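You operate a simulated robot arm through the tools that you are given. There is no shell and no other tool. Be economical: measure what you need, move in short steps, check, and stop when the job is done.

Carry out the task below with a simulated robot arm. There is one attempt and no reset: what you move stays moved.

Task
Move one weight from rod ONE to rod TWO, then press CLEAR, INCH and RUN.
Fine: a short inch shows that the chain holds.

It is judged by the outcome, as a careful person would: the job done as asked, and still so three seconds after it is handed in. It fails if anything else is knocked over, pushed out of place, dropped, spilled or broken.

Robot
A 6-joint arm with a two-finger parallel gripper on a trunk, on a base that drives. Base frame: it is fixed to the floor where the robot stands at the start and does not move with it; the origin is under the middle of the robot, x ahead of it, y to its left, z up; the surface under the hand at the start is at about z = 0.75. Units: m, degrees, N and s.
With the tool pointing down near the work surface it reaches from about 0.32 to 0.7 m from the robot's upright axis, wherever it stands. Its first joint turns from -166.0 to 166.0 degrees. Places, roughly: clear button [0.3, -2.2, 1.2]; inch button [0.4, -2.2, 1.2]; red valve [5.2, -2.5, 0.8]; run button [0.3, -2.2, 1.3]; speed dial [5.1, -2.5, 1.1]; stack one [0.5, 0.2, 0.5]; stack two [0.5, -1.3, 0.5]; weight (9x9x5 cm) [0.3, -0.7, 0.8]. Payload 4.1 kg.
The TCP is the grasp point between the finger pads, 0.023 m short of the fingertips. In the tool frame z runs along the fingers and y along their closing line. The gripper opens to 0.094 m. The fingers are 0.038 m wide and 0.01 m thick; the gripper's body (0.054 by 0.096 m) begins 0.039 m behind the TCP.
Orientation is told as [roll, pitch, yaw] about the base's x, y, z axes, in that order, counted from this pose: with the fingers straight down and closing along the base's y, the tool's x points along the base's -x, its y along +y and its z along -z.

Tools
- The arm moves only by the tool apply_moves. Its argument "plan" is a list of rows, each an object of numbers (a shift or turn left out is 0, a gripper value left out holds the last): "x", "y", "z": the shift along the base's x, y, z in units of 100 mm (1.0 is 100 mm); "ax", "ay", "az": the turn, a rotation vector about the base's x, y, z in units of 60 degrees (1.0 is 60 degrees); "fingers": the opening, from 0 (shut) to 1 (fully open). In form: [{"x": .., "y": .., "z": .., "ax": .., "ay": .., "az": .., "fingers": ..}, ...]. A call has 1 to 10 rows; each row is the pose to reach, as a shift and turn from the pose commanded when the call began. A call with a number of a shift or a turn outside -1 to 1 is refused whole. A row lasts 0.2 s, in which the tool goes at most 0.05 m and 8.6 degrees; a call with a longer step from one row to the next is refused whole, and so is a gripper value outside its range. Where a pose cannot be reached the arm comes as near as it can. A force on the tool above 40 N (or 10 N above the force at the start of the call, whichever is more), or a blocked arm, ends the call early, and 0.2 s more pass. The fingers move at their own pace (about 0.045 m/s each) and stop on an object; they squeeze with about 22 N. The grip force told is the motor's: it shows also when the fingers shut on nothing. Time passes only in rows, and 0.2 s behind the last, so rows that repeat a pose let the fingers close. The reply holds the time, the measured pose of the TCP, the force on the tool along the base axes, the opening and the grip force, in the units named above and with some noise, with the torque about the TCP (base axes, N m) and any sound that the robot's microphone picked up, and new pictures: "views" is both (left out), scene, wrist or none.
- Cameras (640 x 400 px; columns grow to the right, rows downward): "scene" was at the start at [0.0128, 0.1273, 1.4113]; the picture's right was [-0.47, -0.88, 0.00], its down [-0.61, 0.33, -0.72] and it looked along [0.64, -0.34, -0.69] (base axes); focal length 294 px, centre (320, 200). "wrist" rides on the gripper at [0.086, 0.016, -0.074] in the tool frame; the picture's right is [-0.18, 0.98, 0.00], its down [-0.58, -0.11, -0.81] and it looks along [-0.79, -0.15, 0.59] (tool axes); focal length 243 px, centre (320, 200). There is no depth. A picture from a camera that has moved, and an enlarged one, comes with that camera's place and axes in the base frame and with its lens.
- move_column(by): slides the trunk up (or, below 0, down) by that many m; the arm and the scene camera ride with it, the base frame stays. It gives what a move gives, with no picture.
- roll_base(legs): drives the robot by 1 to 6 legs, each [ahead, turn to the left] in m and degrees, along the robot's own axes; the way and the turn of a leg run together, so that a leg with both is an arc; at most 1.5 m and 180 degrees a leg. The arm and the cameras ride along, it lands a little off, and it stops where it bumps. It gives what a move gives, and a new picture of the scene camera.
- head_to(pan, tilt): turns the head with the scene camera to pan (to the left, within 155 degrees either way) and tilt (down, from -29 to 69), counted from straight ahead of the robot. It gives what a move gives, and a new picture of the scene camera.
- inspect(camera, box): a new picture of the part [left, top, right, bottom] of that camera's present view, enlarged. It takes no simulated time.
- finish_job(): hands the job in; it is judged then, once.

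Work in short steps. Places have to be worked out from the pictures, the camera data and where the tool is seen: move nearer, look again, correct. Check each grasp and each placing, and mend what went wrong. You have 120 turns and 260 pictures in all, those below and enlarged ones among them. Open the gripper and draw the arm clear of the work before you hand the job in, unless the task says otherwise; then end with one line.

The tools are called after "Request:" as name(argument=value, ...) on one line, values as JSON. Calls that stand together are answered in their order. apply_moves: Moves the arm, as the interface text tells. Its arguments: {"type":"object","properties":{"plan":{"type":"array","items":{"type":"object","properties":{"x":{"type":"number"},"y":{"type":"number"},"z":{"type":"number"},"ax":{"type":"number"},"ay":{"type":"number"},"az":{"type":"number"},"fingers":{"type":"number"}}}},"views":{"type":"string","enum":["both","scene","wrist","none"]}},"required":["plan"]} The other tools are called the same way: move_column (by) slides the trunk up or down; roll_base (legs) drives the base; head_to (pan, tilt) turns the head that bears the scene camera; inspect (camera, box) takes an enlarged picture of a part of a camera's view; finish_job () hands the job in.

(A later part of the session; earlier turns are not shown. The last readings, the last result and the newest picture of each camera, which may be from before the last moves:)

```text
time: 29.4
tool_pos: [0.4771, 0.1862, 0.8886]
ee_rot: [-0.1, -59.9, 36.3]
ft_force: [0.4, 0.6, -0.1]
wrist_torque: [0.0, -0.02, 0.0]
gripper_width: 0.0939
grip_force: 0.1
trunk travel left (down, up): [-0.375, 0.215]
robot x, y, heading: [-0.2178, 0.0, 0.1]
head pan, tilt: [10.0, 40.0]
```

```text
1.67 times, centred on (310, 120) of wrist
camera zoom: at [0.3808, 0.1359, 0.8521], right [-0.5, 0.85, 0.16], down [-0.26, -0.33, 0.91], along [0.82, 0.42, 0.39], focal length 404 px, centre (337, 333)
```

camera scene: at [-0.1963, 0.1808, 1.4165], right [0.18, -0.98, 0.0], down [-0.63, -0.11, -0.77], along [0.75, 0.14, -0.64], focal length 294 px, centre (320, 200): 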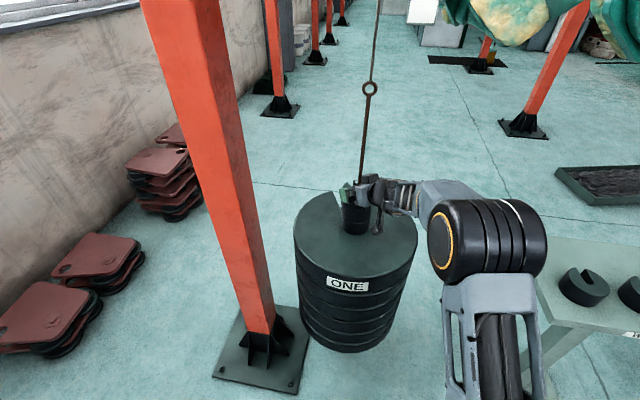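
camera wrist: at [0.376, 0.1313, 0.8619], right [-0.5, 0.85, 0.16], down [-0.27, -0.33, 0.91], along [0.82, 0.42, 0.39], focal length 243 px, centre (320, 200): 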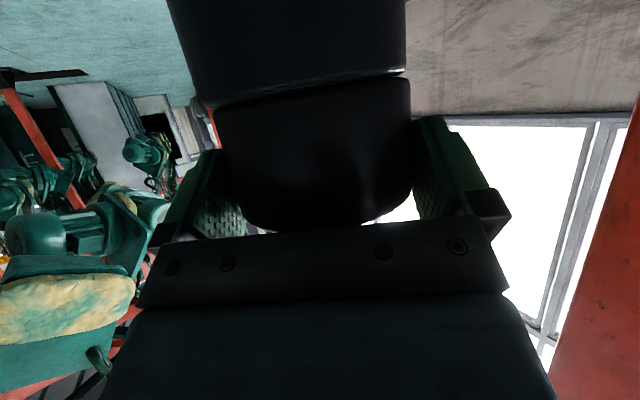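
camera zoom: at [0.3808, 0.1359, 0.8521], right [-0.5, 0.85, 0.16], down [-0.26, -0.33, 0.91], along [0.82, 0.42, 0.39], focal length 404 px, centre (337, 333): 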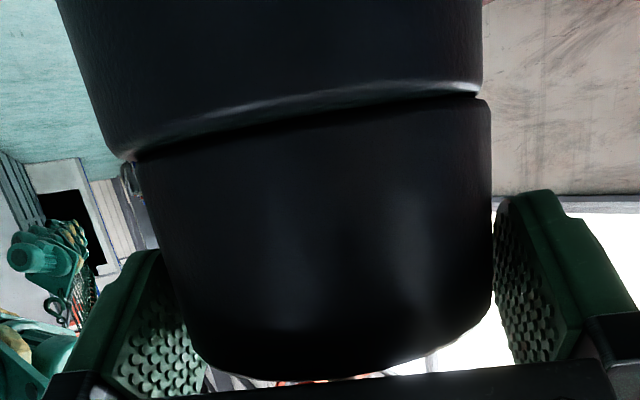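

No contact now and it's centred. Close, then lift slowly 12 mm.

Request:
apply_moves(plan=[{"fingers": 0.3}, {"fingers": 0.3}, {"fingers": 0.3}, {"fingers": 0.3}, {"fingers": 0.3}], views="none")

Request:
apply_moves(plan=[{"z": 0.02}, {"z": 0.04}, {"z": 0.06}, {"z": 0.08}, {"z": 0.1}, {"z": 0.12}, {"z": 0.14}, {"z": 0.16}, {"z": 0.18}, {"z": 0.2}], views="none")

Request:
inspect(camera="wrist", box=[150, 0, 470, 240])

```text
time: 30.6
tool_pos: [0.4785, 0.1863, 0.8915]
ee_rot: [-0.2, -60.3, 36.3]
ft_force: [1.6, -0.5, 11.6]
wrist_torque: [0.3, 0.15, -0.07]
gripper_width: 0.0877
grip_force: 22.5
trunk travel left (down, up): [-0.375, 0.215]
robot x, y, heading: [-0.2228, -0.0011, 0.2]
head pan, tilt: [10.0, 40.0]
```

```text
time: 32.8
tool_pos: [0.4793, 0.1858, 0.9082]
ee_rot: [0.0, -59.9, 36.1]
ft_force: [-4.5, -1.3, -18.4]
wrist_torque: [-0.12, 0.32, -0.01]
gripper_width: 0.0876
grip_force: 22.4
trunk travel left (down, up): [-0.375, 0.215]
robot x, y, heading: [-0.2184, -0.004, -0.0]
head pan, tilt: [10.0, 40.0]
```

```text
1.67 times, centred on (310, 120) of wrist
camera zoom: at [0.3825, 0.1358, 0.8721], right [-0.5, 0.85, 0.16], down [-0.26, -0.33, 0.91], along [0.82, 0.42, 0.39], focal length 404 px, centre (337, 333)
```

zoom: 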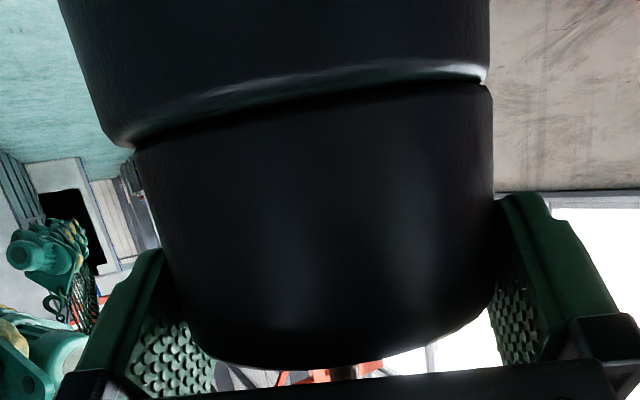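

It holds with little slip; the balance stack follows upward. Lift another 20 mm slowly.

Request:
apply_moves(plan=[{"z": 0.02}, {"z": 0.04}, {"z": 0.06}, {"z": 0.08}, {"z": 0.1}, {"z": 0.12}, {"z": 0.14}, {"z": 0.16}, {"z": 0.18}, {"z": 0.2}], views="scene")

Request:
inspect(camera="wrist", box=[150, 0, 470, 240])

Request:
inspect(camera="scene", box=[320, 150, 440, 250])

```text
time: 35.0
tool_pos: [0.4782, 0.1868, 0.9295]
ee_rot: [-0.1, -59.9, 36.2]
ft_force: [-2.8, -0.3, -18.6]
wrist_torque: [-0.12, 0.27, -0.06]
gripper_width: 0.0878
grip_force: 21.4
trunk travel left (down, up): [-0.375, 0.215]
robot x, y, heading: [-0.2208, -0.0018, 0.2]
head pan, tilt: [10.0, 40.0]
camera scene: at [-0.1946, 0.1812, 1.4164], right [0.18, -0.98, 0.0], down [-0.63, -0.11, -0.77], along [0.75, 0.14, -0.64], focal length 294 px, centre (320, 200)
```

scene: 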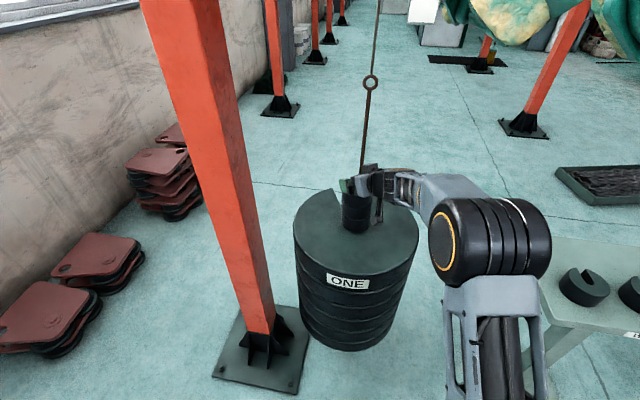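

```text
1.67 times, centred on (310, 120) of wrist
camera zoom: at [0.3819, 0.136, 0.8927], right [-0.5, 0.85, 0.16], down [-0.26, -0.33, 0.91], along [0.82, 0.42, 0.39], focal length 404 px, centre (337, 333)
```

zoom: 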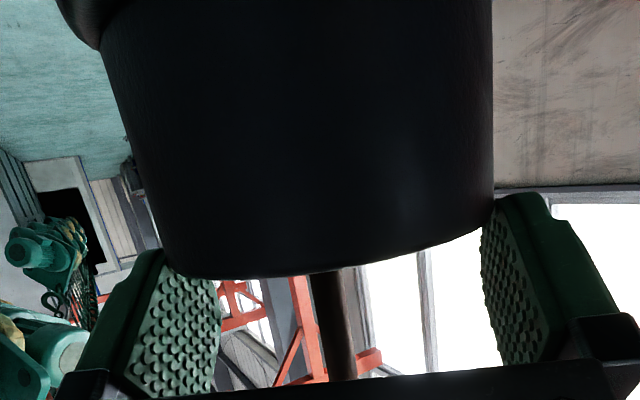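

```text
4.00 times, centred on (380, 200) of scene
camera zoom: at [-0.1946, 0.1812, 1.4164], right [0.18, -0.98, 0.0], down [-0.63, -0.11, -0.77], along [0.75, 0.14, -0.64], focal length 1175 px, centre (80, 200)
```

zoom: 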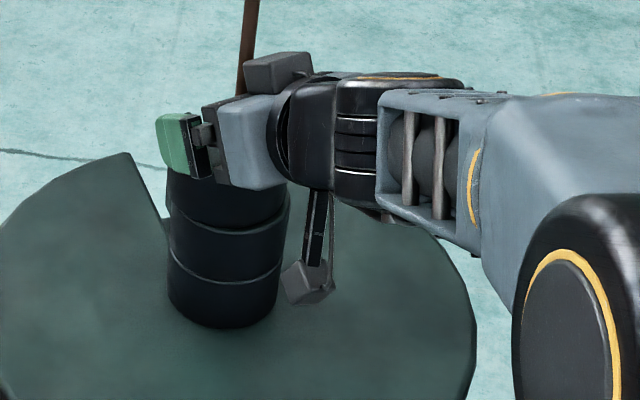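

The weight slid again (limit of friction ≈ its weight, plus rubbing on the rod). I lower to reseat it and open, then regrip with proper contact and no side force.

Request:
apply_moves(plan=[{"z": -0.03}, {"z": -0.06}, {"z": -0.09}, {"z": -0.12}, {"z": -0.12}, {"z": -0.12, "fingers": 1}, {"z": -0.12, "fingers": 1}, {"z": -0.12, "fingers": 1}], views="none")

Request:
inspect(camera="wrist", box=[150, 0, 470, 240])

```text
time: 36.8
tool_pos: [0.4771, 0.1882, 0.9193]
ee_rot: [-0.1, -60.0, 36.2]
ft_force: [-0.4, -0.3, -0.5]
wrist_torque: [0.0, -0.03, 0.0]
gripper_width: 0.0942
grip_force: 0.0
trunk travel left (down, up): [-0.375, 0.215]
robot x, y, heading: [-0.221, -0.0007, 0.3]
head pan, tilt: [10.0, 40.0]
```

```text
1.67 times, centred on (310, 120) of wrist
camera zoom: at [0.3808, 0.1353, 0.8818], right [-0.5, 0.85, 0.16], down [-0.27, -0.33, 0.91], along [0.82, 0.42, 0.39], focal length 404 px, centre (337, 333)
```

zoom: 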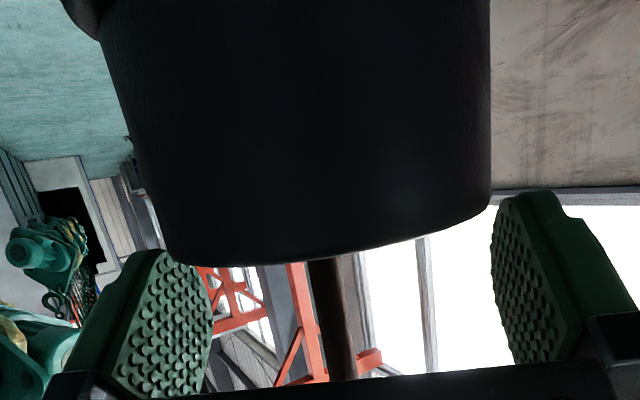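

Reseated (top rim at z≈0.90). Lower 25 mm to z≈0.893 and close.

Request:
apply_moves(plan=[{"z": -0.1}, {"z": -0.2}, {"z": -0.25}, {"z": -0.25}, {"z": -0.25, "fingers": 0.3}, {"z": -0.25, "fingers": 0.3}, {"z": -0.25, "fingers": 0.3}, {"z": -0.25, "fingers": 0.3}], views="none")

Request:
inspect(camera="wrist", box=[150, 0, 470, 240])

```text
time: 38.6
tool_pos: [0.4772, 0.1864, 0.8946]
ee_rot: [-0.2, -60.0, 36.2]
ft_force: [-0.2, 0.4, 2.6]
wrist_torque: [-0.07, 0.49, 0.07]
gripper_width: 0.0875
grip_force: 22.1
trunk travel left (down, up): [-0.375, 0.215]
robot x, y, heading: [-0.2187, -0.0039, 0.5]
head pan, tilt: [10.0, 40.0]
```

```text
1.67 times, centred on (310, 120) of wrist
camera zoom: at [0.3808, 0.1352, 0.8576], right [-0.5, 0.85, 0.16], down [-0.27, -0.33, 0.91], along [0.82, 0.41, 0.39], focal length 404 px, centre (337, 333)
```

zoom: 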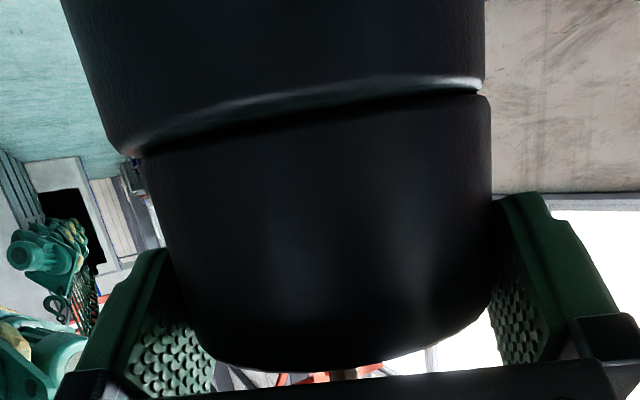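

Side force near zero. Lift very slowly (5 mm/s).

Request:
apply_moves(plan=[{"z": 0.01}, {"z": 0.02}, {"z": 0.03}, {"z": 0.04}, {"z": 0.05}, {"z": 0.06}, {"z": 0.07}, {"z": 0.08}, {"z": 0.09}, {"z": 0.1}], views="none")

Request:
apply_moves(plan=[{"z": 0.01}, {"z": 0.02}, {"z": 0.03}, {"z": 0.04}, {"z": 0.05}, {"z": 0.06}, {"z": 0.07}, {"z": 0.08}, {"z": 0.09}, {"z": 0.1}], views="none")

Request:
inspect(camera="wrist", box=[150, 0, 470, 240])

```text
time: 40.8
tool_pos: [0.4773, 0.1868, 0.9031]
ee_rot: [-0.2, -59.9, 36.2]
ft_force: [-14.2, -8.6, -12.0]
wrist_torque: [-0.23, 0.44, 0.03]
gripper_width: 0.0878
grip_force: 22.1
trunk travel left (down, up): [-0.375, 0.215]
robot x, y, heading: [-0.2202, -0.0024, 0.4]
head pan, tilt: [10.0, 40.0]
```

```text
time: 43.0
tool_pos: [0.479, 0.1873, 0.9108]
ee_rot: [-0.1, -59.8, 36.2]
ft_force: [-3.0, -0.3, -19.2]
wrist_torque: [-0.13, 0.31, -0.07]
gripper_width: 0.0877
grip_force: 22.2
trunk travel left (down, up): [-0.375, 0.215]
robot x, y, heading: [-0.2185, -0.0028, 0.4]
head pan, tilt: [10.0, 40.0]
```

```text
1.67 times, centred on (310, 120) of wrist
camera zoom: at [0.3817, 0.1363, 0.8754], right [-0.5, 0.85, 0.16], down [-0.26, -0.33, 0.91], along [0.82, 0.42, 0.39], focal length 404 px, centre (337, 333)
```

zoom: 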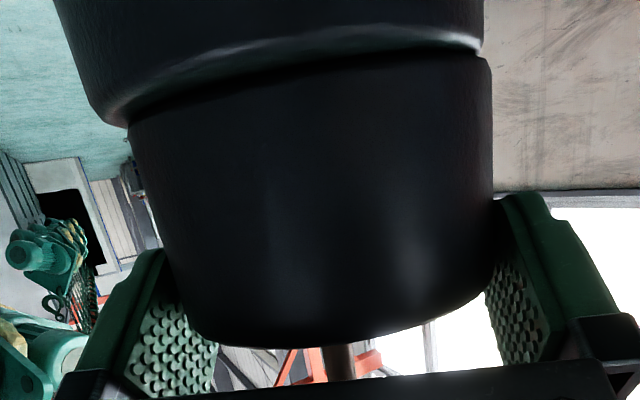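

The rod presses the weight's rear hole wall (hand slightly too far forward), which explains the rubbing. I ease back 4 mm, the free direction, then lift slowly.

Request:
apply_moves(plan=[{"x": -0.016, "y": -0.012, "z": 0.0}, {"x": -0.032, "y": -0.024, "z": 0.0}, {"x": -0.04, "y": -0.03, "z": 0.01}, {"x": -0.04, "y": -0.03, "z": 0.025}, {"x": -0.04, "y": -0.03, "z": 0.04}, {"x": -0.04, "y": -0.03, "z": 0.055}, {"x": -0.04, "y": -0.03, "z": 0.07}, {"x": -0.04, "y": -0.03, "z": 0.085}, {"x": -0.04, "y": -0.03, "z": 0.1}], views="none")

Request:
inspect(camera="wrist", box=[150, 0, 470, 240])

```text
time: 45.0
tool_pos: [0.4737, 0.1836, 0.9213]
ee_rot: [-0.1, -59.9, 36.2]
ft_force: [-0.2, -0.8, -19.5]
wrist_torque: [-0.09, 0.15, 0.02]
gripper_width: 0.0877
grip_force: 21.8
trunk travel left (down, up): [-0.375, 0.215]
robot x, y, heading: [-0.2208, -0.0012, 0.4]
head pan, tilt: [10.0, 40.0]
```

```text
1.67 times, centred on (310, 120) of wrist
camera zoom: at [0.3776, 0.1332, 0.886], right [-0.5, 0.85, 0.16], down [-0.26, -0.33, 0.91], along [0.82, 0.42, 0.39], focal length 404 px, centre (337, 333)
```

zoom: 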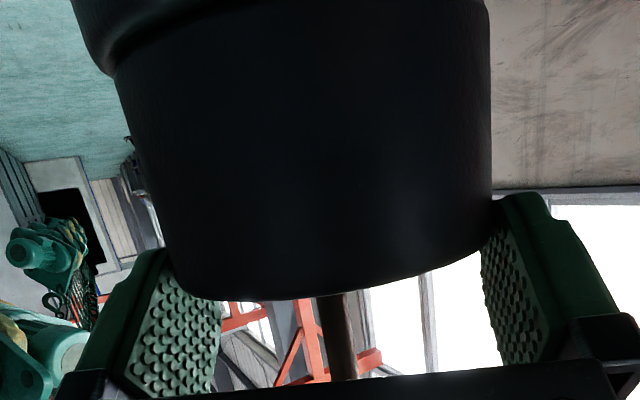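

The grip carries at most ~19.5 N and the weight is slightly heavier, so side friction alone won't lift it; it still rests lightly on the next one. New plan: while nearly unloaded, slide it back ~30 mm to overhang toward me, then regrip with one finger below and one above.

Request:
apply_moves(plan=[{"x": -0.03, "y": -0.022}, {"x": -0.06, "y": -0.044}, {"x": -0.09, "y": -0.066}, {"x": -0.12, "y": -0.088}, {"x": -0.15, "y": -0.11}, {"x": -0.18, "y": -0.132}, {"x": -0.2, "y": -0.146}, {"x": -0.2, "y": -0.146}], views="scene")

Request:
inspect(camera="wrist", box=[150, 0, 470, 240])

Request:
inspect(camera="scene", box=[320, 150, 440, 250])

```text
time: 46.8
tool_pos: [0.4549, 0.1692, 0.9227]
ee_rot: [-0.1, -59.8, 36.0]
ft_force: [0.2, -0.1, -19.1]
wrist_torque: [-0.08, 0.14, 0.0]
gripper_width: 0.0876
grip_force: 21.9
trunk travel left (down, up): [-0.375, 0.215]
robot x, y, heading: [-0.221, -0.0029, 0.2]
head pan, tilt: [10.0, 40.0]
camera scene: at [-0.1943, 0.1812, 1.4164], right [0.18, -0.98, 0.0], down [-0.63, -0.11, -0.77], along [0.75, 0.14, -0.64], focal length 294 px, centre (320, 200)
```

scene: 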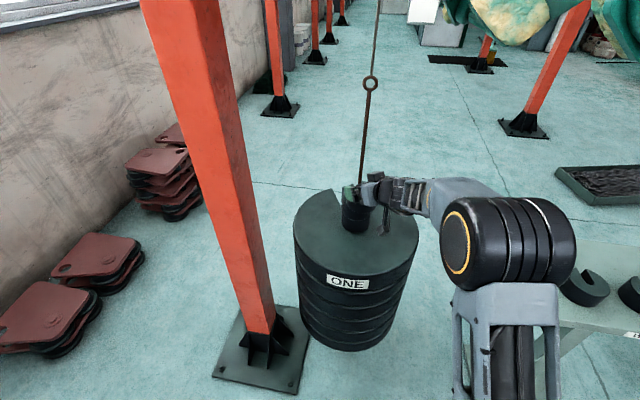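

```text
1.67 times, centred on (310, 120) of wrist
camera zoom: at [0.3577, 0.1182, 0.8859], right [-0.5, 0.85, 0.16], down [-0.26, -0.33, 0.91], along [0.82, 0.42, 0.39], focal length 404 px, centre (337, 333)
```

zoom: 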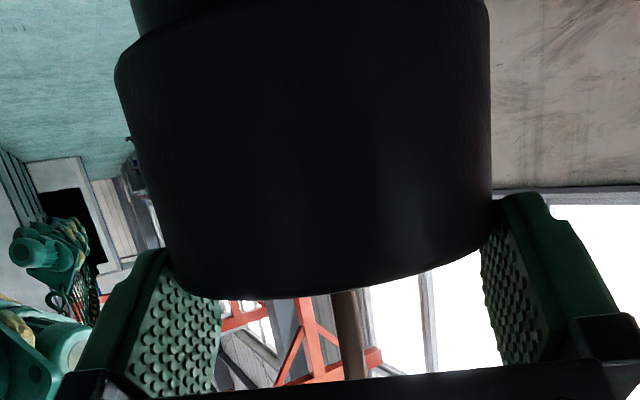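

```text
4.00 times, centred on (380, 200) of scene
camera zoom: at [-0.1943, 0.1812, 1.4164], right [0.18, -0.98, 0.0], down [-0.63, -0.11, -0.77], along [0.75, 0.14, -0.64], focal length 1175 px, centre (80, 200)
```

zoom: 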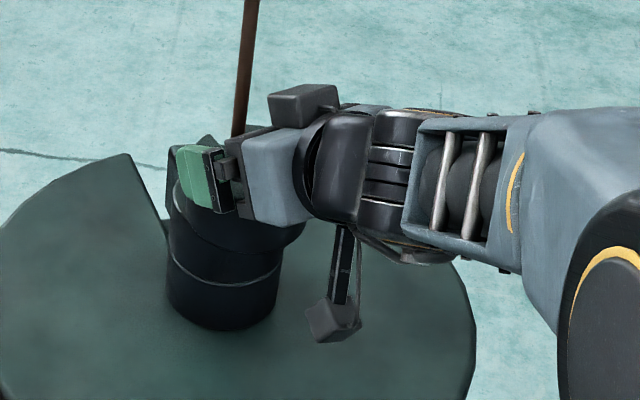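

It slid back freely ~23 mm. With the rod no longer rubbing I test a tiny 6 mm lift to see whether friction alone holds.

Request:
apply_moves(plan=[{"z": 0.01}, {"z": 0.02}, {"z": 0.03}, {"z": 0.04}, {"z": 0.05}, {"z": 0.06}, {"z": 0.06}], views="none")

Request:
inspect(camera="wrist", box=[150, 0, 470, 240])

Request:
inspect(camera="scene", box=[320, 150, 440, 250])

```text
time: 48.4
tool_pos: [0.4539, 0.1703, 0.9285]
ee_rot: [-0.1, -59.9, 36.1]
ft_force: [0.2, -0.7, -18.6]
wrist_torque: [-0.12, 0.14, -0.01]
gripper_width: 0.0878
grip_force: 22.2
trunk travel left (down, up): [-0.375, 0.215]
robot x, y, heading: [-0.2196, 0.0007, 0.0]
head pan, tilt: [10.0, 40.0]
```

```text
1.67 times, centred on (310, 120) of wrist
camera zoom: at [0.3583, 0.1188, 0.8924], right [-0.5, 0.85, 0.16], down [-0.26, -0.33, 0.91], along [0.82, 0.42, 0.39], focal length 404 px, centre (337, 333)
```

zoom: 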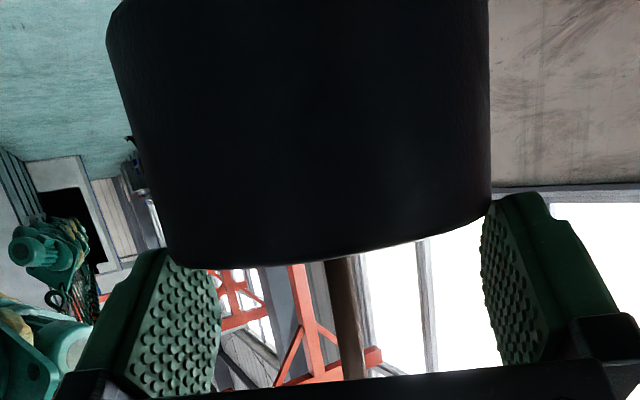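

```text
4.00 times, centred on (380, 200) of scene
camera zoom: at [-0.1943, 0.1812, 1.4164], right [0.18, -0.98, 0.0], down [-0.63, -0.11, -0.77], along [0.75, 0.14, -0.64], focal length 1175 px, centre (80, 200)
```

zoom: 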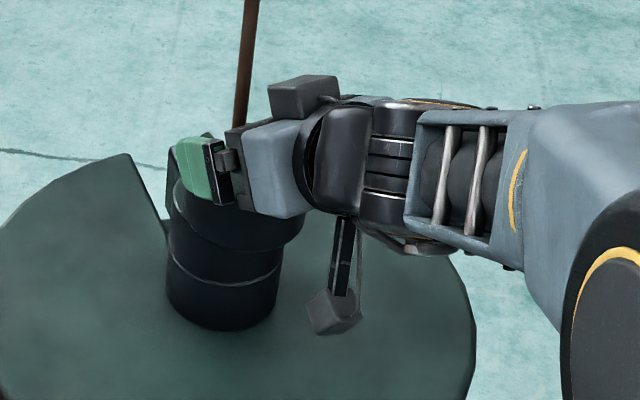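

It slips, confirming side friction is insufficient. I lower until it rests fully on the stack, release, and retract to view the overhang.

Request:
apply_moves(plan=[{"z": -0.04}, {"z": -0.08}, {"z": -0.12}, {"z": -0.14}, {"z": -0.14}, {"z": -0.14, "fingers": 1}, {"z": -0.14, "fingers": 1}, {"z": -0.14, "fingers": 1}], views="none")

Request:
apply_moves(plan=[{"x": -0.2, "y": -0.146}, {"x": -0.4, "y": -0.29}, {"x": -0.6, "y": -0.44}, {"x": -0.8, "y": -0.585}, {"x": -1.0, "y": -0.73}])

Request:
inspect(camera="scene", box=[320, 160, 420, 240])

Request:
inspect(camera="wrist", box=[140, 0, 500, 230])

```text
time: 50.2
tool_pos: [0.4531, 0.169, 0.9154]
ee_rot: [-0.2, -59.9, 36.2]
ft_force: [-0.5, -0.1, -0.4]
wrist_torque: [0.02, -0.04, -0.01]
gripper_width: 0.0941
grip_force: 0.0
trunk travel left (down, up): [-0.375, 0.215]
robot x, y, heading: [-0.2185, -0.0048, 0.3]
head pan, tilt: [10.0, 40.0]
```

```text
time: 51.4
tool_pos: [0.3549, 0.096, 0.9157]
ee_rot: [-0.2, -60.1, 36.3]
ft_force: [0.2, -0.6, -0.1]
wrist_torque: [-0.02, 0.0, 0.03]
gripper_width: 0.094
grip_force: 0.1
trunk travel left (down, up): [-0.375, 0.215]
robot x, y, heading: [-0.2174, -0.0031, 0.1]
head pan, tilt: [10.0, 40.0]
camera scene: at [-0.1962, 0.1807, 1.4165], right [0.18, -0.98, 0.0], down [-0.63, -0.11, -0.77], along [0.75, 0.14, -0.64], focal length 294 px, centre (320, 200)
camera wrist: at [0.2577, 0.0454, 0.8793], right [-0.5, 0.85, 0.16], down [-0.27, -0.33, 0.91], along [0.82, 0.41, 0.39], focal length 243 px, centre (320, 200)
```

scene: 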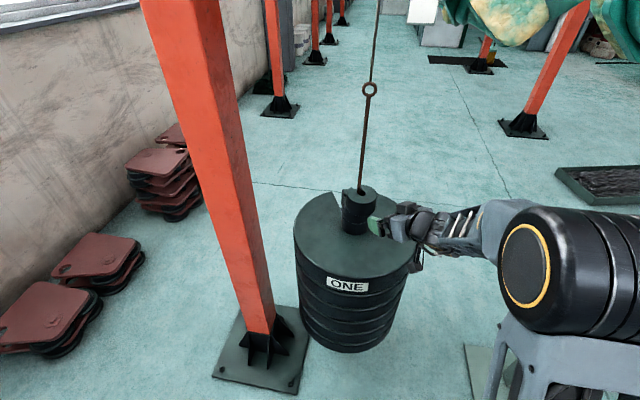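
wrist: 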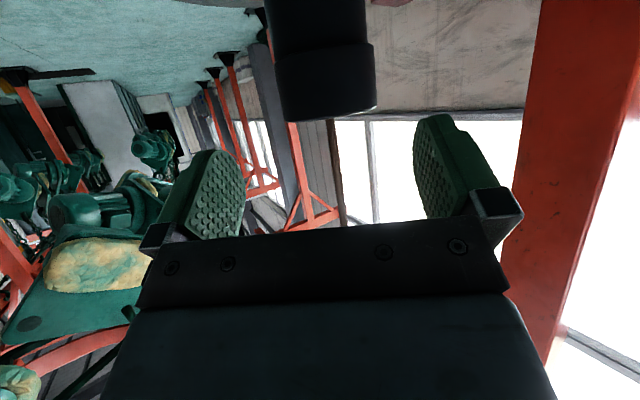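

```text
5.00 times, centred on (370, 200) of scene
camera zoom: at [-0.1962, 0.1807, 1.4165], right [0.18, -0.98, 0.0], down [-0.63, -0.11, -0.77], along [0.75, 0.14, -0.64], focal length 1468 px, centre (70, 200)
```

zoom: 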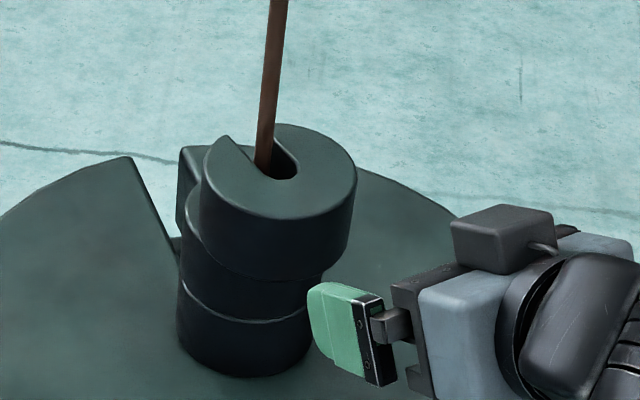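

```text
1.74 times, centred on (320, 115) of wrist
camera zoom: at [0.2577, 0.0454, 0.8793], right [-0.5, 0.85, 0.16], down [-0.27, -0.33, 0.91], along [0.82, 0.41, 0.39], focal length 422 px, centre (320, 348)
```

zoom: 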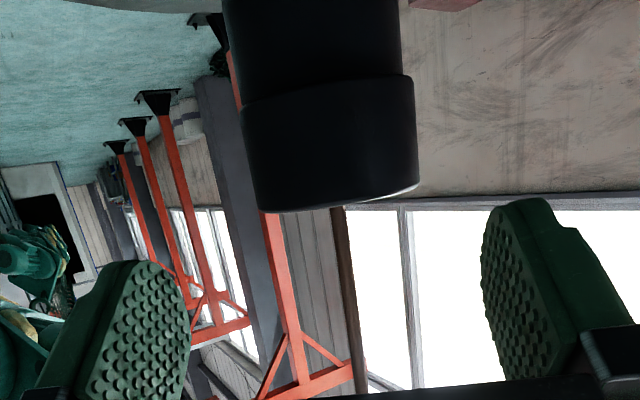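

The top weight overhangs ~20 mm. I go back in, grip again at z≈0.897, unload it and slide 12 mm more.

Request:
apply_moves(plan=[{"x": 0.25, "y": 0.183, "z": -0.09}, {"x": 0.5, "y": 0.365, "z": -0.18}, {"x": 0.75, "y": 0.548, "z": -0.18}, {"x": 0.9, "y": 0.657, "z": -0.18}, {"x": 0.97, "y": 0.708, "z": -0.18}, {"x": 0.97, "y": 0.708, "z": -0.18, "fingers": 0.3}, {"x": 0.97, "y": 0.708, "z": -0.18, "fingers": 0.3}, {"x": 0.97, "y": 0.708, "z": -0.18, "fingers": 0.3}, {"x": 0.97, "y": 0.708, "z": -0.18, "fingers": 0.3}], views="none")

Request:
inspect(camera="wrist", box=[150, 0, 470, 240])

```text
time: 53.4
tool_pos: [0.4507, 0.168, 0.8986]
ee_rot: [-0.2, -60.1, 36.2]
ft_force: [2.7, -0.3, 5.4]
wrist_torque: [0.01, 0.33, -0.02]
gripper_width: 0.0878
grip_force: 22.0
trunk travel left (down, up): [-0.375, 0.215]
robot x, y, heading: [-0.2194, -0.0045, 0.4]
head pan, tilt: [10.0, 40.0]
```

```text
1.67 times, centred on (310, 120) of wrist
camera zoom: at [0.3553, 0.1169, 0.8618], right [-0.5, 0.85, 0.16], down [-0.27, -0.33, 0.91], along [0.82, 0.41, 0.39], focal length 404 px, centre (337, 333)
```

zoom: 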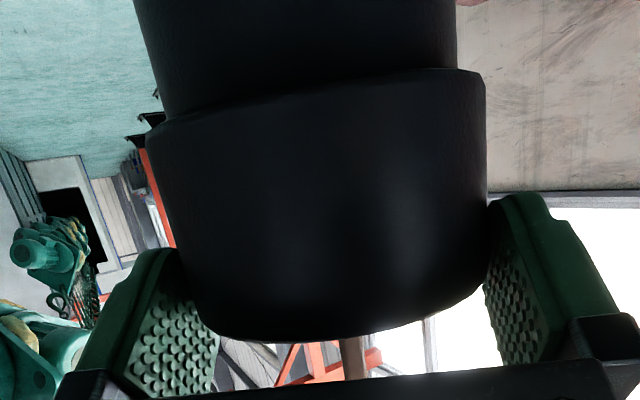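

Gripped. Lift 10 mm, slide back 12 mm, lower, release.

Request:
apply_moves(plan=[{"z": 0.05}, {"z": 0.1}, {"x": -0.025, "y": -0.018, "z": 0.1}, {"x": -0.05, "y": -0.036, "z": 0.1}, {"x": -0.075, "y": -0.055, "z": 0.1}, {"x": -0.097, "y": -0.071, "z": 0.1}, {"x": -0.097, "y": -0.071, "z": 0.05}, {"x": -0.097, "y": -0.071, "z": 0.0}, {"x": -0.097, "y": -0.071, "z": -0.02}, {"x": -0.097, "y": -0.071, "z": -0.02}], views="none")

Request:
apply_moves(plan=[{"fingers": 1}, {"fingers": 1}, {"fingers": 1}, {"x": -0.25, "y": -0.183}, {"x": -0.5, "y": -0.365}, {"x": -0.75, "y": -0.548}, {"x": -0.95, "y": -0.69}], views="scene")

Request:
inspect(camera="scene", box=[320, 160, 420, 240])

Request:
inspect(camera="wrist", box=[140, 0, 500, 230])

```text
time: 55.6
tool_pos: [0.4419, 0.1588, 0.8921]
ee_rot: [-0.2, -59.7, 36.0]
ft_force: [6.5, 3.1, 1.5]
wrist_torque: [0.18, -0.57, -0.01]
gripper_width: 0.0878
grip_force: 22.2
trunk travel left (down, up): [-0.375, 0.215]
robot x, y, heading: [-0.2158, -0.003, 0.4]
head pan, tilt: [10.0, 40.0]
```

```text
time: 57.2
tool_pos: [0.3457, 0.0922, 0.8956]
ee_rot: [-0.2, -60.0, 36.2]
ft_force: [0.1, 0.2, 0.2]
wrist_torque: [-0.01, 0.01, -0.01]
gripper_width: 0.094
grip_force: 0.0
trunk travel left (down, up): [-0.375, 0.215]
robot x, y, heading: [-0.2237, -0.0026, 0.3]
head pan, tilt: [10.0, 40.0]
camera scene: at [-0.1962, 0.1807, 1.4165], right [0.18, -0.98, 0.0], down [-0.63, -0.11, -0.77], along [0.75, 0.14, -0.64], focal length 294 px, centre (320, 200)
```

scene: 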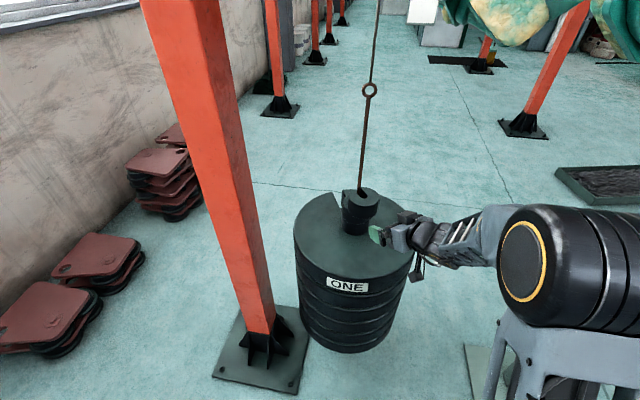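

```text
5.00 times, centred on (370, 200) of scene
camera zoom: at [-0.1962, 0.1807, 1.4165], right [0.18, -0.98, 0.0], down [-0.63, -0.11, -0.77], along [0.75, 0.14, -0.64], focal length 1468 px, centre (70, 200)
```

zoom: 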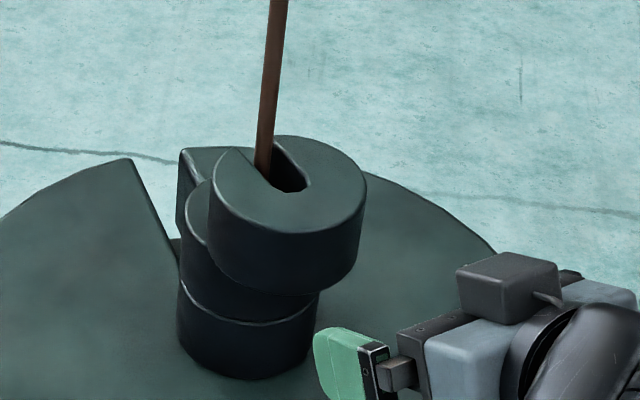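

```text
1.74 times, centred on (320, 115) of wrist
camera zoom: at [0.2482, 0.0399, 0.8589], right [-0.5, 0.85, 0.16], down [-0.27, -0.33, 0.91], along [0.82, 0.42, 0.39], focal length 422 px, centre (320, 348)
```

zoom: 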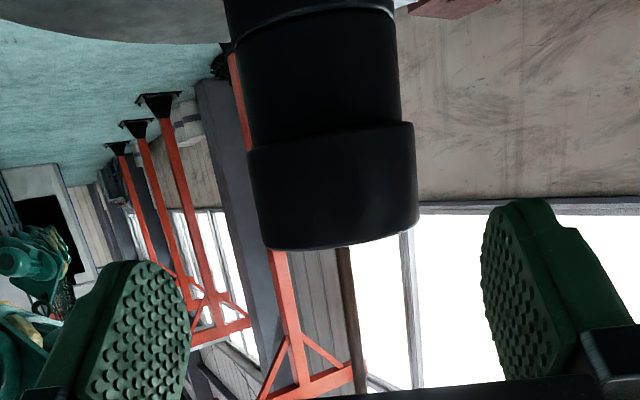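

Overhang is now ~30 mm. Next I level the tool and roll it 90° so the fingers close vertically, slightly raised and clear of the weight.

Request:
apply_moves(plan=[{"ax": 0.08, "ay": -0.11, "z": 0.05}, {"ax": 0.16, "ay": -0.22, "z": 0.1}, {"ax": 0.23, "ay": -0.31, "z": 0.15}, {"ax": 0.295, "ay": -0.4035, "z": 0.2}], views="none")

Request:
apply_moves(plan=[{"ax": -0.11, "ay": -0.08}, {"ax": -0.22, "ay": -0.16}, {"ax": -0.33, "ay": -0.24}, {"ax": -0.44, "ay": -0.32}, {"ax": -0.54, "ay": -0.395}, {"ax": -0.605, "ay": -0.443}], views="none")

Request:
apply_moves(plan=[{"ax": -0.11, "ay": -0.08}, {"ax": -0.22, "ay": -0.16}, {"ax": -0.33, "ay": -0.24}, {"ax": -0.44, "ay": -0.32}, {"ax": -0.54, "ay": -0.395}, {"ax": -0.605, "ay": -0.443}])

```text
time: 58.2
tool_pos: [0.3469, 0.0895, 0.916]
ee_rot: [-173.2, -89.9, -150.8]
ft_force: [0.1, 0.4, -0.1]
wrist_torque: [0.02, 0.03, 0.04]
gripper_width: 0.0941
grip_force: 0.1
trunk travel left (down, up): [-0.375, 0.215]
robot x, y, heading: [-0.2208, -0.0021, 0.3]
head pan, tilt: [10.0, 40.0]
```

```text
time: 59.6
tool_pos: [0.4173, 0.0376, 1.0591]
ee_rot: [-85.4, -47.7, 124.7]
ft_force: [0.6, 0.5, 0.2]
wrist_torque: [-0.03, -0.03, -0.01]
gripper_width: 0.0939
grip_force: 0.0
out of reach, approached as far as the arm can: row 2, 3, 4, 5, 6
trunk travel left (down, up): [-0.375, 0.215]
robot x, y, heading: [-0.216, -0.0069, 0.2]
head pan, tilt: [10.0, 40.0]
```

```text
time: 61.0
tool_pos: [0.4962, 0.0423, 1.2019]
ee_rot: [-83.4, -4.7, 125.5]
ft_force: [-0.6, 0.7, -0.9]
wrist_torque: [-0.01, -0.03, -0.04]
gripper_width: 0.0941
grip_force: 0.2
out of reach, approached as far as the arm can: row 1, 2, 3, 4, 5, 6
trunk travel left (down, up): [-0.375, 0.215]
robot x, y, heading: [-0.2152, 0.001, 0.4]
head pan, tilt: [10.0, 40.0]
camera scene: at [-0.1966, 0.1809, 1.4165], right [0.18, -0.98, 0.0], down [-0.63, -0.11, -0.77], along [0.75, 0.14, -0.64], focal length 294 px, centre (320, 200)
camera wrist: at [0.4845, -0.0717, 1.1878], right [-0.24, 0.15, -0.96], down [-0.97, 0.0, 0.25], along [0.04, 0.99, 0.14], focal length 243 px, centre (320, 200)
```

scene: 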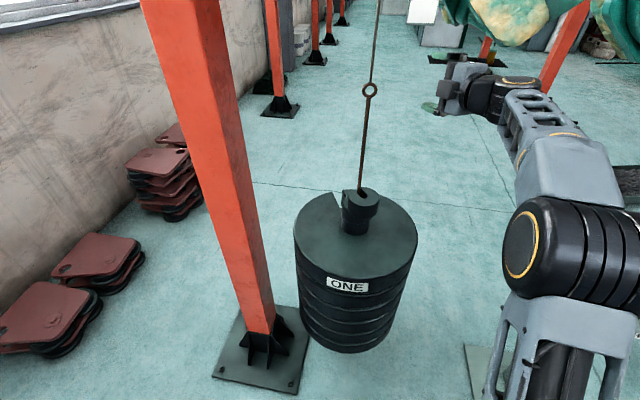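
wrist: 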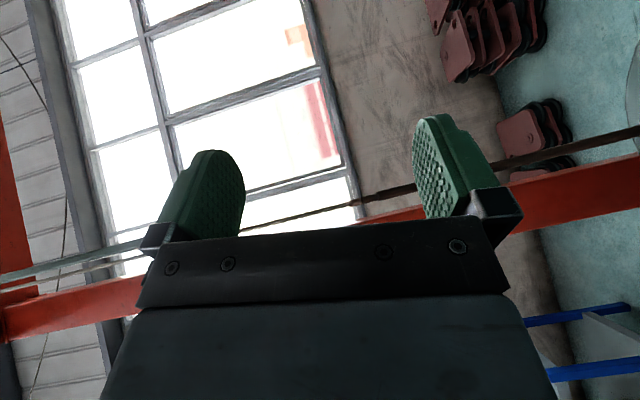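

The −90° roll got the orientation but the arm could not hold the place and rose to z=1.2 (no contact with anything). I test a small null move to see where the command stands.

Request:
apply_moves(plan=[{"z": -0.2}, {"z": -0.4}], views="none")

```text
time: 61.6
tool_pos: [0.5106, 0.0416, 1.1876]
ee_rot: [-83.0, -4.9, 125.3]
ft_force: [0.2, 1.0, 0.6]
wrist_torque: [0.02, 0.0, -0.02]
gripper_width: 0.0943
grip_force: 0.1
out of reach, approached as far as the arm can: row 1, 2
trunk travel left (down, up): [-0.375, 0.215]
robot x, y, heading: [-0.2191, -0.0005, 0.2]
head pan, tilt: [10.0, 40.0]
```

I try pulling the hand back at this height to see how free it is in this orientation.

Request:
apply_moves(plan=[{"x": -0.3, "y": -0.2}, {"x": -0.6, "y": -0.4}, {"x": -0.9, "y": -0.6}], views="scene")

```text
time: 62.4
tool_pos: [0.4387, -0.0194, 1.2258]
ee_rot: [-82.6, -5.3, 125.3]
ft_force: [0.4, -0.4, 0.1]
wrist_torque: [-0.01, 0.0, 0.01]
gripper_width: 0.0938
grip_force: 0.1
out of reach, approached as far as the arm can: row 1, 2, 3
trunk travel left (down, up): [-0.375, 0.215]
robot x, y, heading: [-0.2218, -0.001, 0.2]
head pan, tilt: [10.0, 40.0]
camera scene: at [-0.1965, 0.1807, 1.4165], right [0.18, -0.98, 0.0], down [-0.63, -0.11, -0.77], along [0.75, 0.14, -0.64], focal length 294 px, centre (320, 200)
```

scene: 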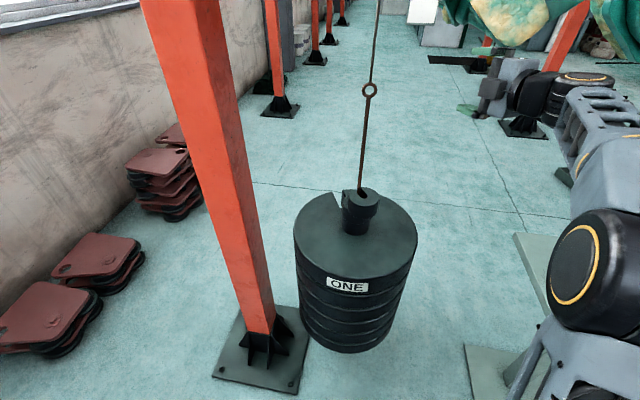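

This side hits an arm limit. I'll roll the other way (+180° total) up here, well clear of the stack.

Request:
apply_moves(plan=[{"ax": 0.1, "ay": 0.073}, {"ax": 0.2, "ay": 0.146}, {"ax": 0.3, "ay": 0.219}, {"ax": 0.4, "ay": 0.292}, {"ax": 0.5, "ay": 0.365}, {"ax": 0.6, "ay": 0.438}, {"ax": 0.7, "ay": 0.511}, {"ax": 0.8, "ay": 0.584}, {"ax": 0.9, "ay": 0.657}, {"ax": 1.0, "ay": 0.73}], views="none")

Request:
apply_moves(plan=[{"ax": 0.1, "ay": 0.073}, {"ax": 0.2, "ay": 0.146}, {"ax": 0.3, "ay": 0.219}, {"ax": 0.4, "ay": 0.292}, {"ax": 0.5, "ay": 0.365}, {"ax": 0.6, "ay": 0.438}, {"ax": 0.7, "ay": 0.511}, {"ax": 0.8, "ay": 0.584}, {"ax": 0.9, "ay": 0.657}, {"ax": 1.0, "ay": 0.73}], views="scene")

```text
time: 64.6
tool_pos: [0.4406, -0.0187, 1.2262]
ee_rot: [-79.4, -79.2, 122.0]
ft_force: [0.5, -0.3, 0.2]
wrist_torque: [-0.02, 0.03, 0.01]
gripper_width: 0.094
grip_force: 0.1
trunk travel left (down, up): [-0.375, 0.215]
robot x, y, heading: [-0.2188, -0.004, 0.1]
head pan, tilt: [10.0, 40.0]
```

```text
time: 66.8
tool_pos: [0.4394, -0.0175, 1.2252]
ee_rot: [96.2, -26.5, -53.0]
ft_force: [-0.2, 0.9, -0.1]
wrist_torque: [-0.01, 0.0, 0.0]
gripper_width: 0.0938
grip_force: 0.1
trunk travel left (down, up): [-0.375, 0.215]
robot x, y, heading: [-0.2169, -0.0033, 0.1]
head pan, tilt: [10.0, 40.0]
camera scene: at [-0.1962, 0.1806, 1.4165], right [0.18, -0.98, 0.0], down [-0.63, -0.11, -0.77], along [0.75, 0.14, -0.64], focal length 294 px, centre (320, 200)
```

scene: 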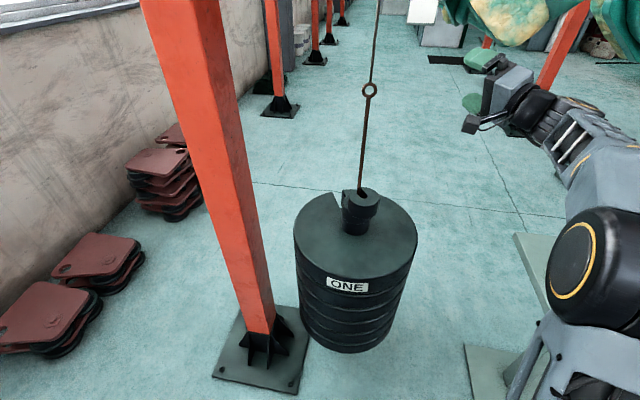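

This side works. Finish the roll (26°) and take out the ~6° upward tilt.

Request:
apply_moves(plan=[{"ax": 0.1, "ay": 0.073}, {"ax": 0.2, "ay": 0.146}, {"ax": 0.3, "ay": 0.219}, {"ax": 0.357, "ay": 0.26}], views="none")

Request:
apply_moves(plan=[{"ax": -0.064, "ay": 0.087}, {"ax": -0.064, "ay": 0.087}], views="none")

```text
time: 67.8
tool_pos: [0.4394, -0.0176, 1.2236]
ee_rot: [96.6, 0.0, -53.1]
ft_force: [0.4, 0.0, -0.3]
wrist_torque: [0.0, 0.01, 0.0]
gripper_width: 0.0939
grip_force: 0.0
trunk travel left (down, up): [-0.375, 0.215]
robot x, y, heading: [-0.223, -0.0023, 0.1]
head pan, tilt: [10.0, 40.0]
```

```text
time: 68.4
tool_pos: [0.4387, -0.0188, 1.2237]
ee_rot: [90.1, 0.0, -53.1]
ft_force: [0.4, 0.5, -0.2]
wrist_torque: [-0.02, 0.02, -0.01]
gripper_width: 0.0941
grip_force: 0.0
trunk travel left (down, up): [-0.375, 0.215]
robot x, y, heading: [-0.2219, 0.0, 0.0]
head pan, tilt: [10.0, 40.0]
```

Oriented well: fingers horizontal, closing vertically. Move back over the pre-grasp point and then descend.

Request:
apply_moves(plan=[{"x": -0.3, "y": 0.2, "z": -0.2}, {"x": -0.6, "y": 0.4, "z": -0.4}, {"x": -0.9, "y": 0.62, "z": -0.6}, {"x": -1.0, "y": 0.8, "z": -0.9}], views="none")

Request:
apply_moves(plan=[{"z": -0.4}, {"z": -0.8}, {"x": -0.19, "y": 0.05, "z": -1.0}], views="none")

Request:
apply_moves(plan=[{"z": -0.3}, {"z": -0.6}, {"z": -0.9}, {"z": -1.0}])

```text
time: 69.4
tool_pos: [0.3383, 0.064, 1.1365]
ee_rot: [90.3, -0.1, -53.1]
ft_force: [-0.2, -1.0, 0.1]
wrist_torque: [0.01, 0.0, 0.01]
gripper_width: 0.0938
grip_force: 0.1
trunk travel left (down, up): [-0.375, 0.215]
robot x, y, heading: [-0.2212, -0.0016, 0.3]
head pan, tilt: [10.0, 40.0]
```

```text
time: 70.2
tool_pos: [0.321, 0.0688, 1.0353]
ee_rot: [90.2, -0.1, -53.1]
ft_force: [0.0, -0.1, -1.1]
wrist_torque: [-0.04, -0.03, 0.03]
gripper_width: 0.0942
grip_force: 0.1
trunk travel left (down, up): [-0.375, 0.215]
robot x, y, heading: [-0.2195, 0.0018, 0.1]
head pan, tilt: [10.0, 40.0]
```

```text
time: 71.2
tool_pos: [0.3202, 0.0703, 0.934]
ee_rot: [90.1, 0.0, -53.1]
ft_force: [0.0, -0.3, -0.1]
wrist_torque: [-0.03, -0.02, 0.0]
gripper_width: 0.0939
grip_force: 0.0
trunk travel left (down, up): [-0.375, 0.215]
robot x, y, heading: [-0.2199, -0.0022, 0.2]
head pan, tilt: [10.0, 40.0]
camera scene: at [-0.1961, 0.1807, 1.4165], right [0.18, -0.98, 0.0], down [-0.63, -0.11, -0.77], along [0.75, 0.14, -0.64], focal length 294 px, centre (320, 200)
camera wrist: at [0.2085, 0.093, 0.9506], right [0.11, -0.15, 0.98], down [-0.3, -0.95, -0.11], along [0.95, -0.28, -0.15], focal length 243 px, centre (320, 200)
```

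scene: 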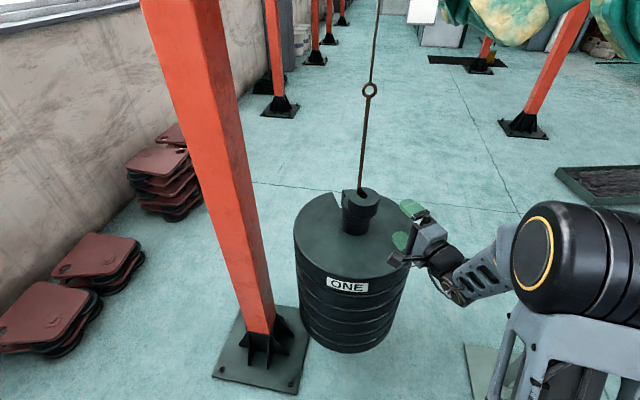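
wrist: 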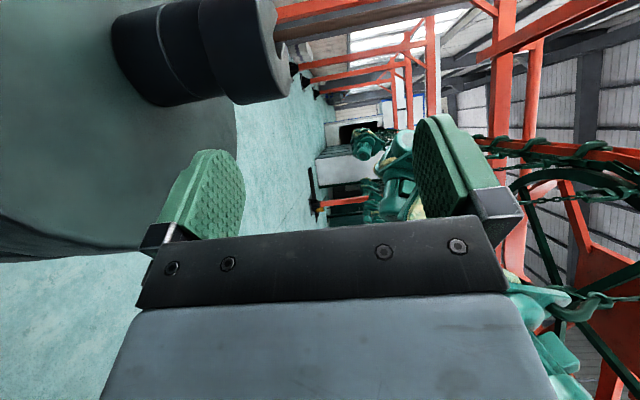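

Excellent side view of the overhang. Zoom in to measure it.

Request:
inspect(camera="wrist", box=[100, 0, 340, 150])

Request:
inspect(camera="scene", box=[320, 170, 460, 280])

```text
2.67 times, centred on (220, 75) of wrist
camera zoom: at [0.2085, 0.093, 0.9506], right [0.11, -0.15, 0.98], down [-0.3, -0.95, -0.11], along [0.95, -0.28, -0.15], focal length 647 px, centre (587, 533)
```

zoom: 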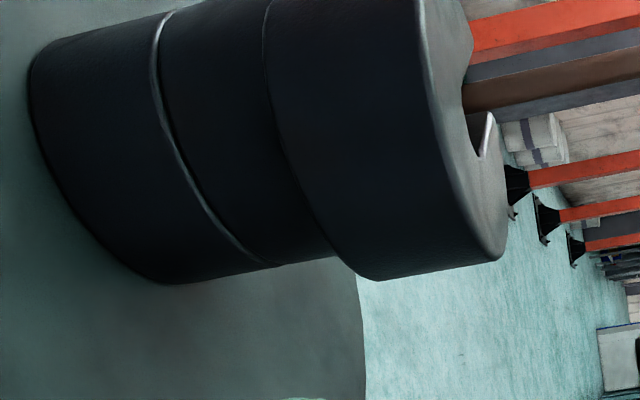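

```text
3.64 times, centred on (390, 225) of scene
camera zoom: at [-0.1961, 0.1807, 1.4165], right [0.18, -0.98, 0.0], down [-0.63, -0.11, -0.77], along [0.75, 0.14, -0.64], focal length 1068 px, centre (66, 109)
```

zoom: 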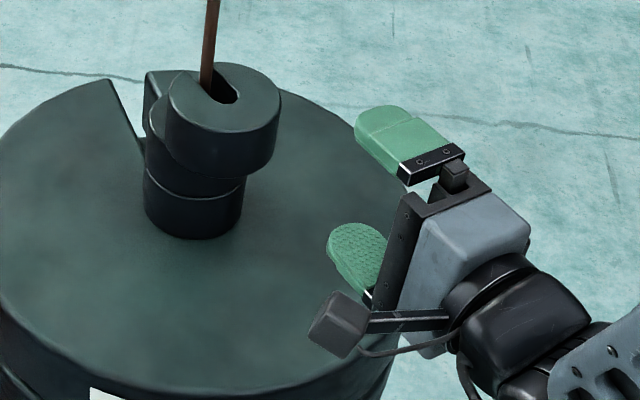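

Measured: weight centre 0.170 ahead, laterally centred, spanning z≈0.846–0.896; overhang ≈25 mm. Lower to z≈0.872 and advance 0.10 m, then check.

Request:
apply_moves(plan=[{"z": -0.3}, {"z": -0.62}, {"x": 0.2, "y": 0.15, "z": -0.62}, {"x": 0.4, "y": 0.3, "z": -0.62}, {"x": 0.6, "y": 0.45, "z": -0.62}, {"x": 0.8, "y": 0.6, "z": -0.62}, {"x": 0.8, "y": 0.6, "z": -0.62}])

```text
time: 72.8
tool_pos: [0.3996, 0.126, 0.8726]
ee_rot: [90.1, 0.0, -53.1]
ft_force: [-0.2, -0.9, -0.7]
wrist_torque: [0.03, -0.03, -0.01]
gripper_width: 0.094
grip_force: 0.1
trunk travel left (down, up): [-0.375, 0.215]
robot x, y, heading: [-0.222, -0.0018, -0.0]
head pan, tilt: [10.0, 40.0]
camera scene: at [-0.1961, 0.1808, 1.4165], right [0.18, -0.98, 0.0], down [-0.63, -0.11, -0.77], along [0.75, 0.14, -0.64], focal length 294 px, centre (320, 200)
camera wrist: at [0.2884, 0.1506, 0.8904], right [0.11, -0.15, 0.98], down [-0.3, -0.95, -0.11], along [0.95, -0.28, -0.15], focal length 243 px, centre (320, 200)
```

scene: 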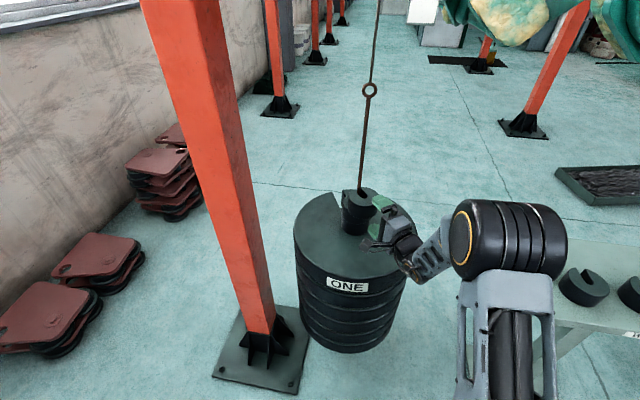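
wrist: 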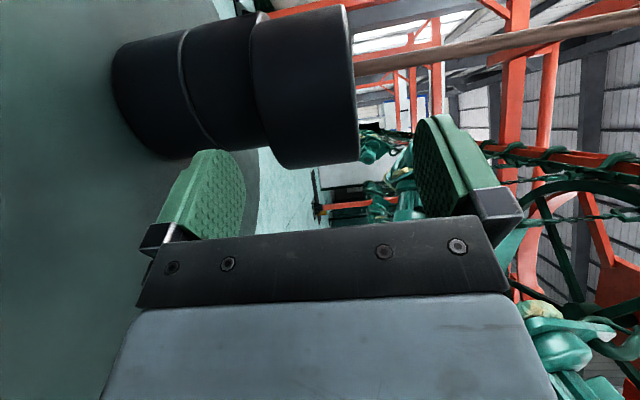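

Tips are about at the weight's rear edge. Zoom to verify height and lateral alignment before inserting.

Request:
inspect(camera="wrist", box=[140, 0, 480, 240])

Request:
inspect(camera="scene", box=[330, 170, 430, 250])

```text
1.67 times, centred on (310, 120) of wrist
camera zoom: at [0.2884, 0.1506, 0.8904], right [0.11, -0.15, 0.98], down [-0.3, -0.95, -0.11], along [0.95, -0.28, -0.15], focal length 404 px, centre (337, 333)
```

zoom: 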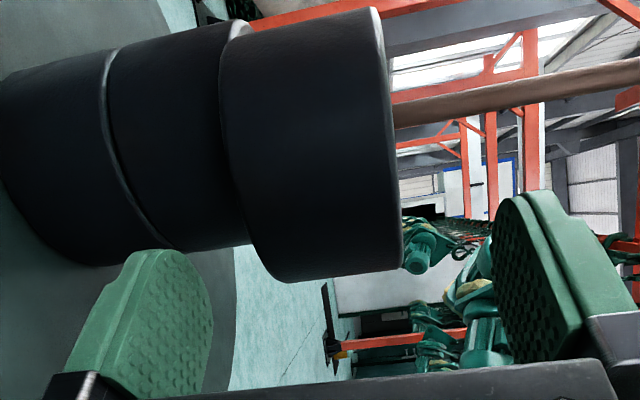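

```text
5.00 times, centred on (380, 210) of scene
camera zoom: at [-0.1961, 0.1808, 1.4165], right [0.18, -0.98, 0.0], down [-0.63, -0.11, -0.77], along [0.75, 0.14, -0.64], focal length 1468 px, centre (20, 150)
```

zoom: 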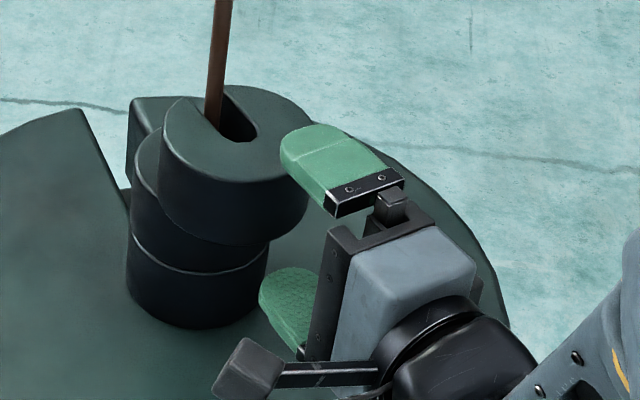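

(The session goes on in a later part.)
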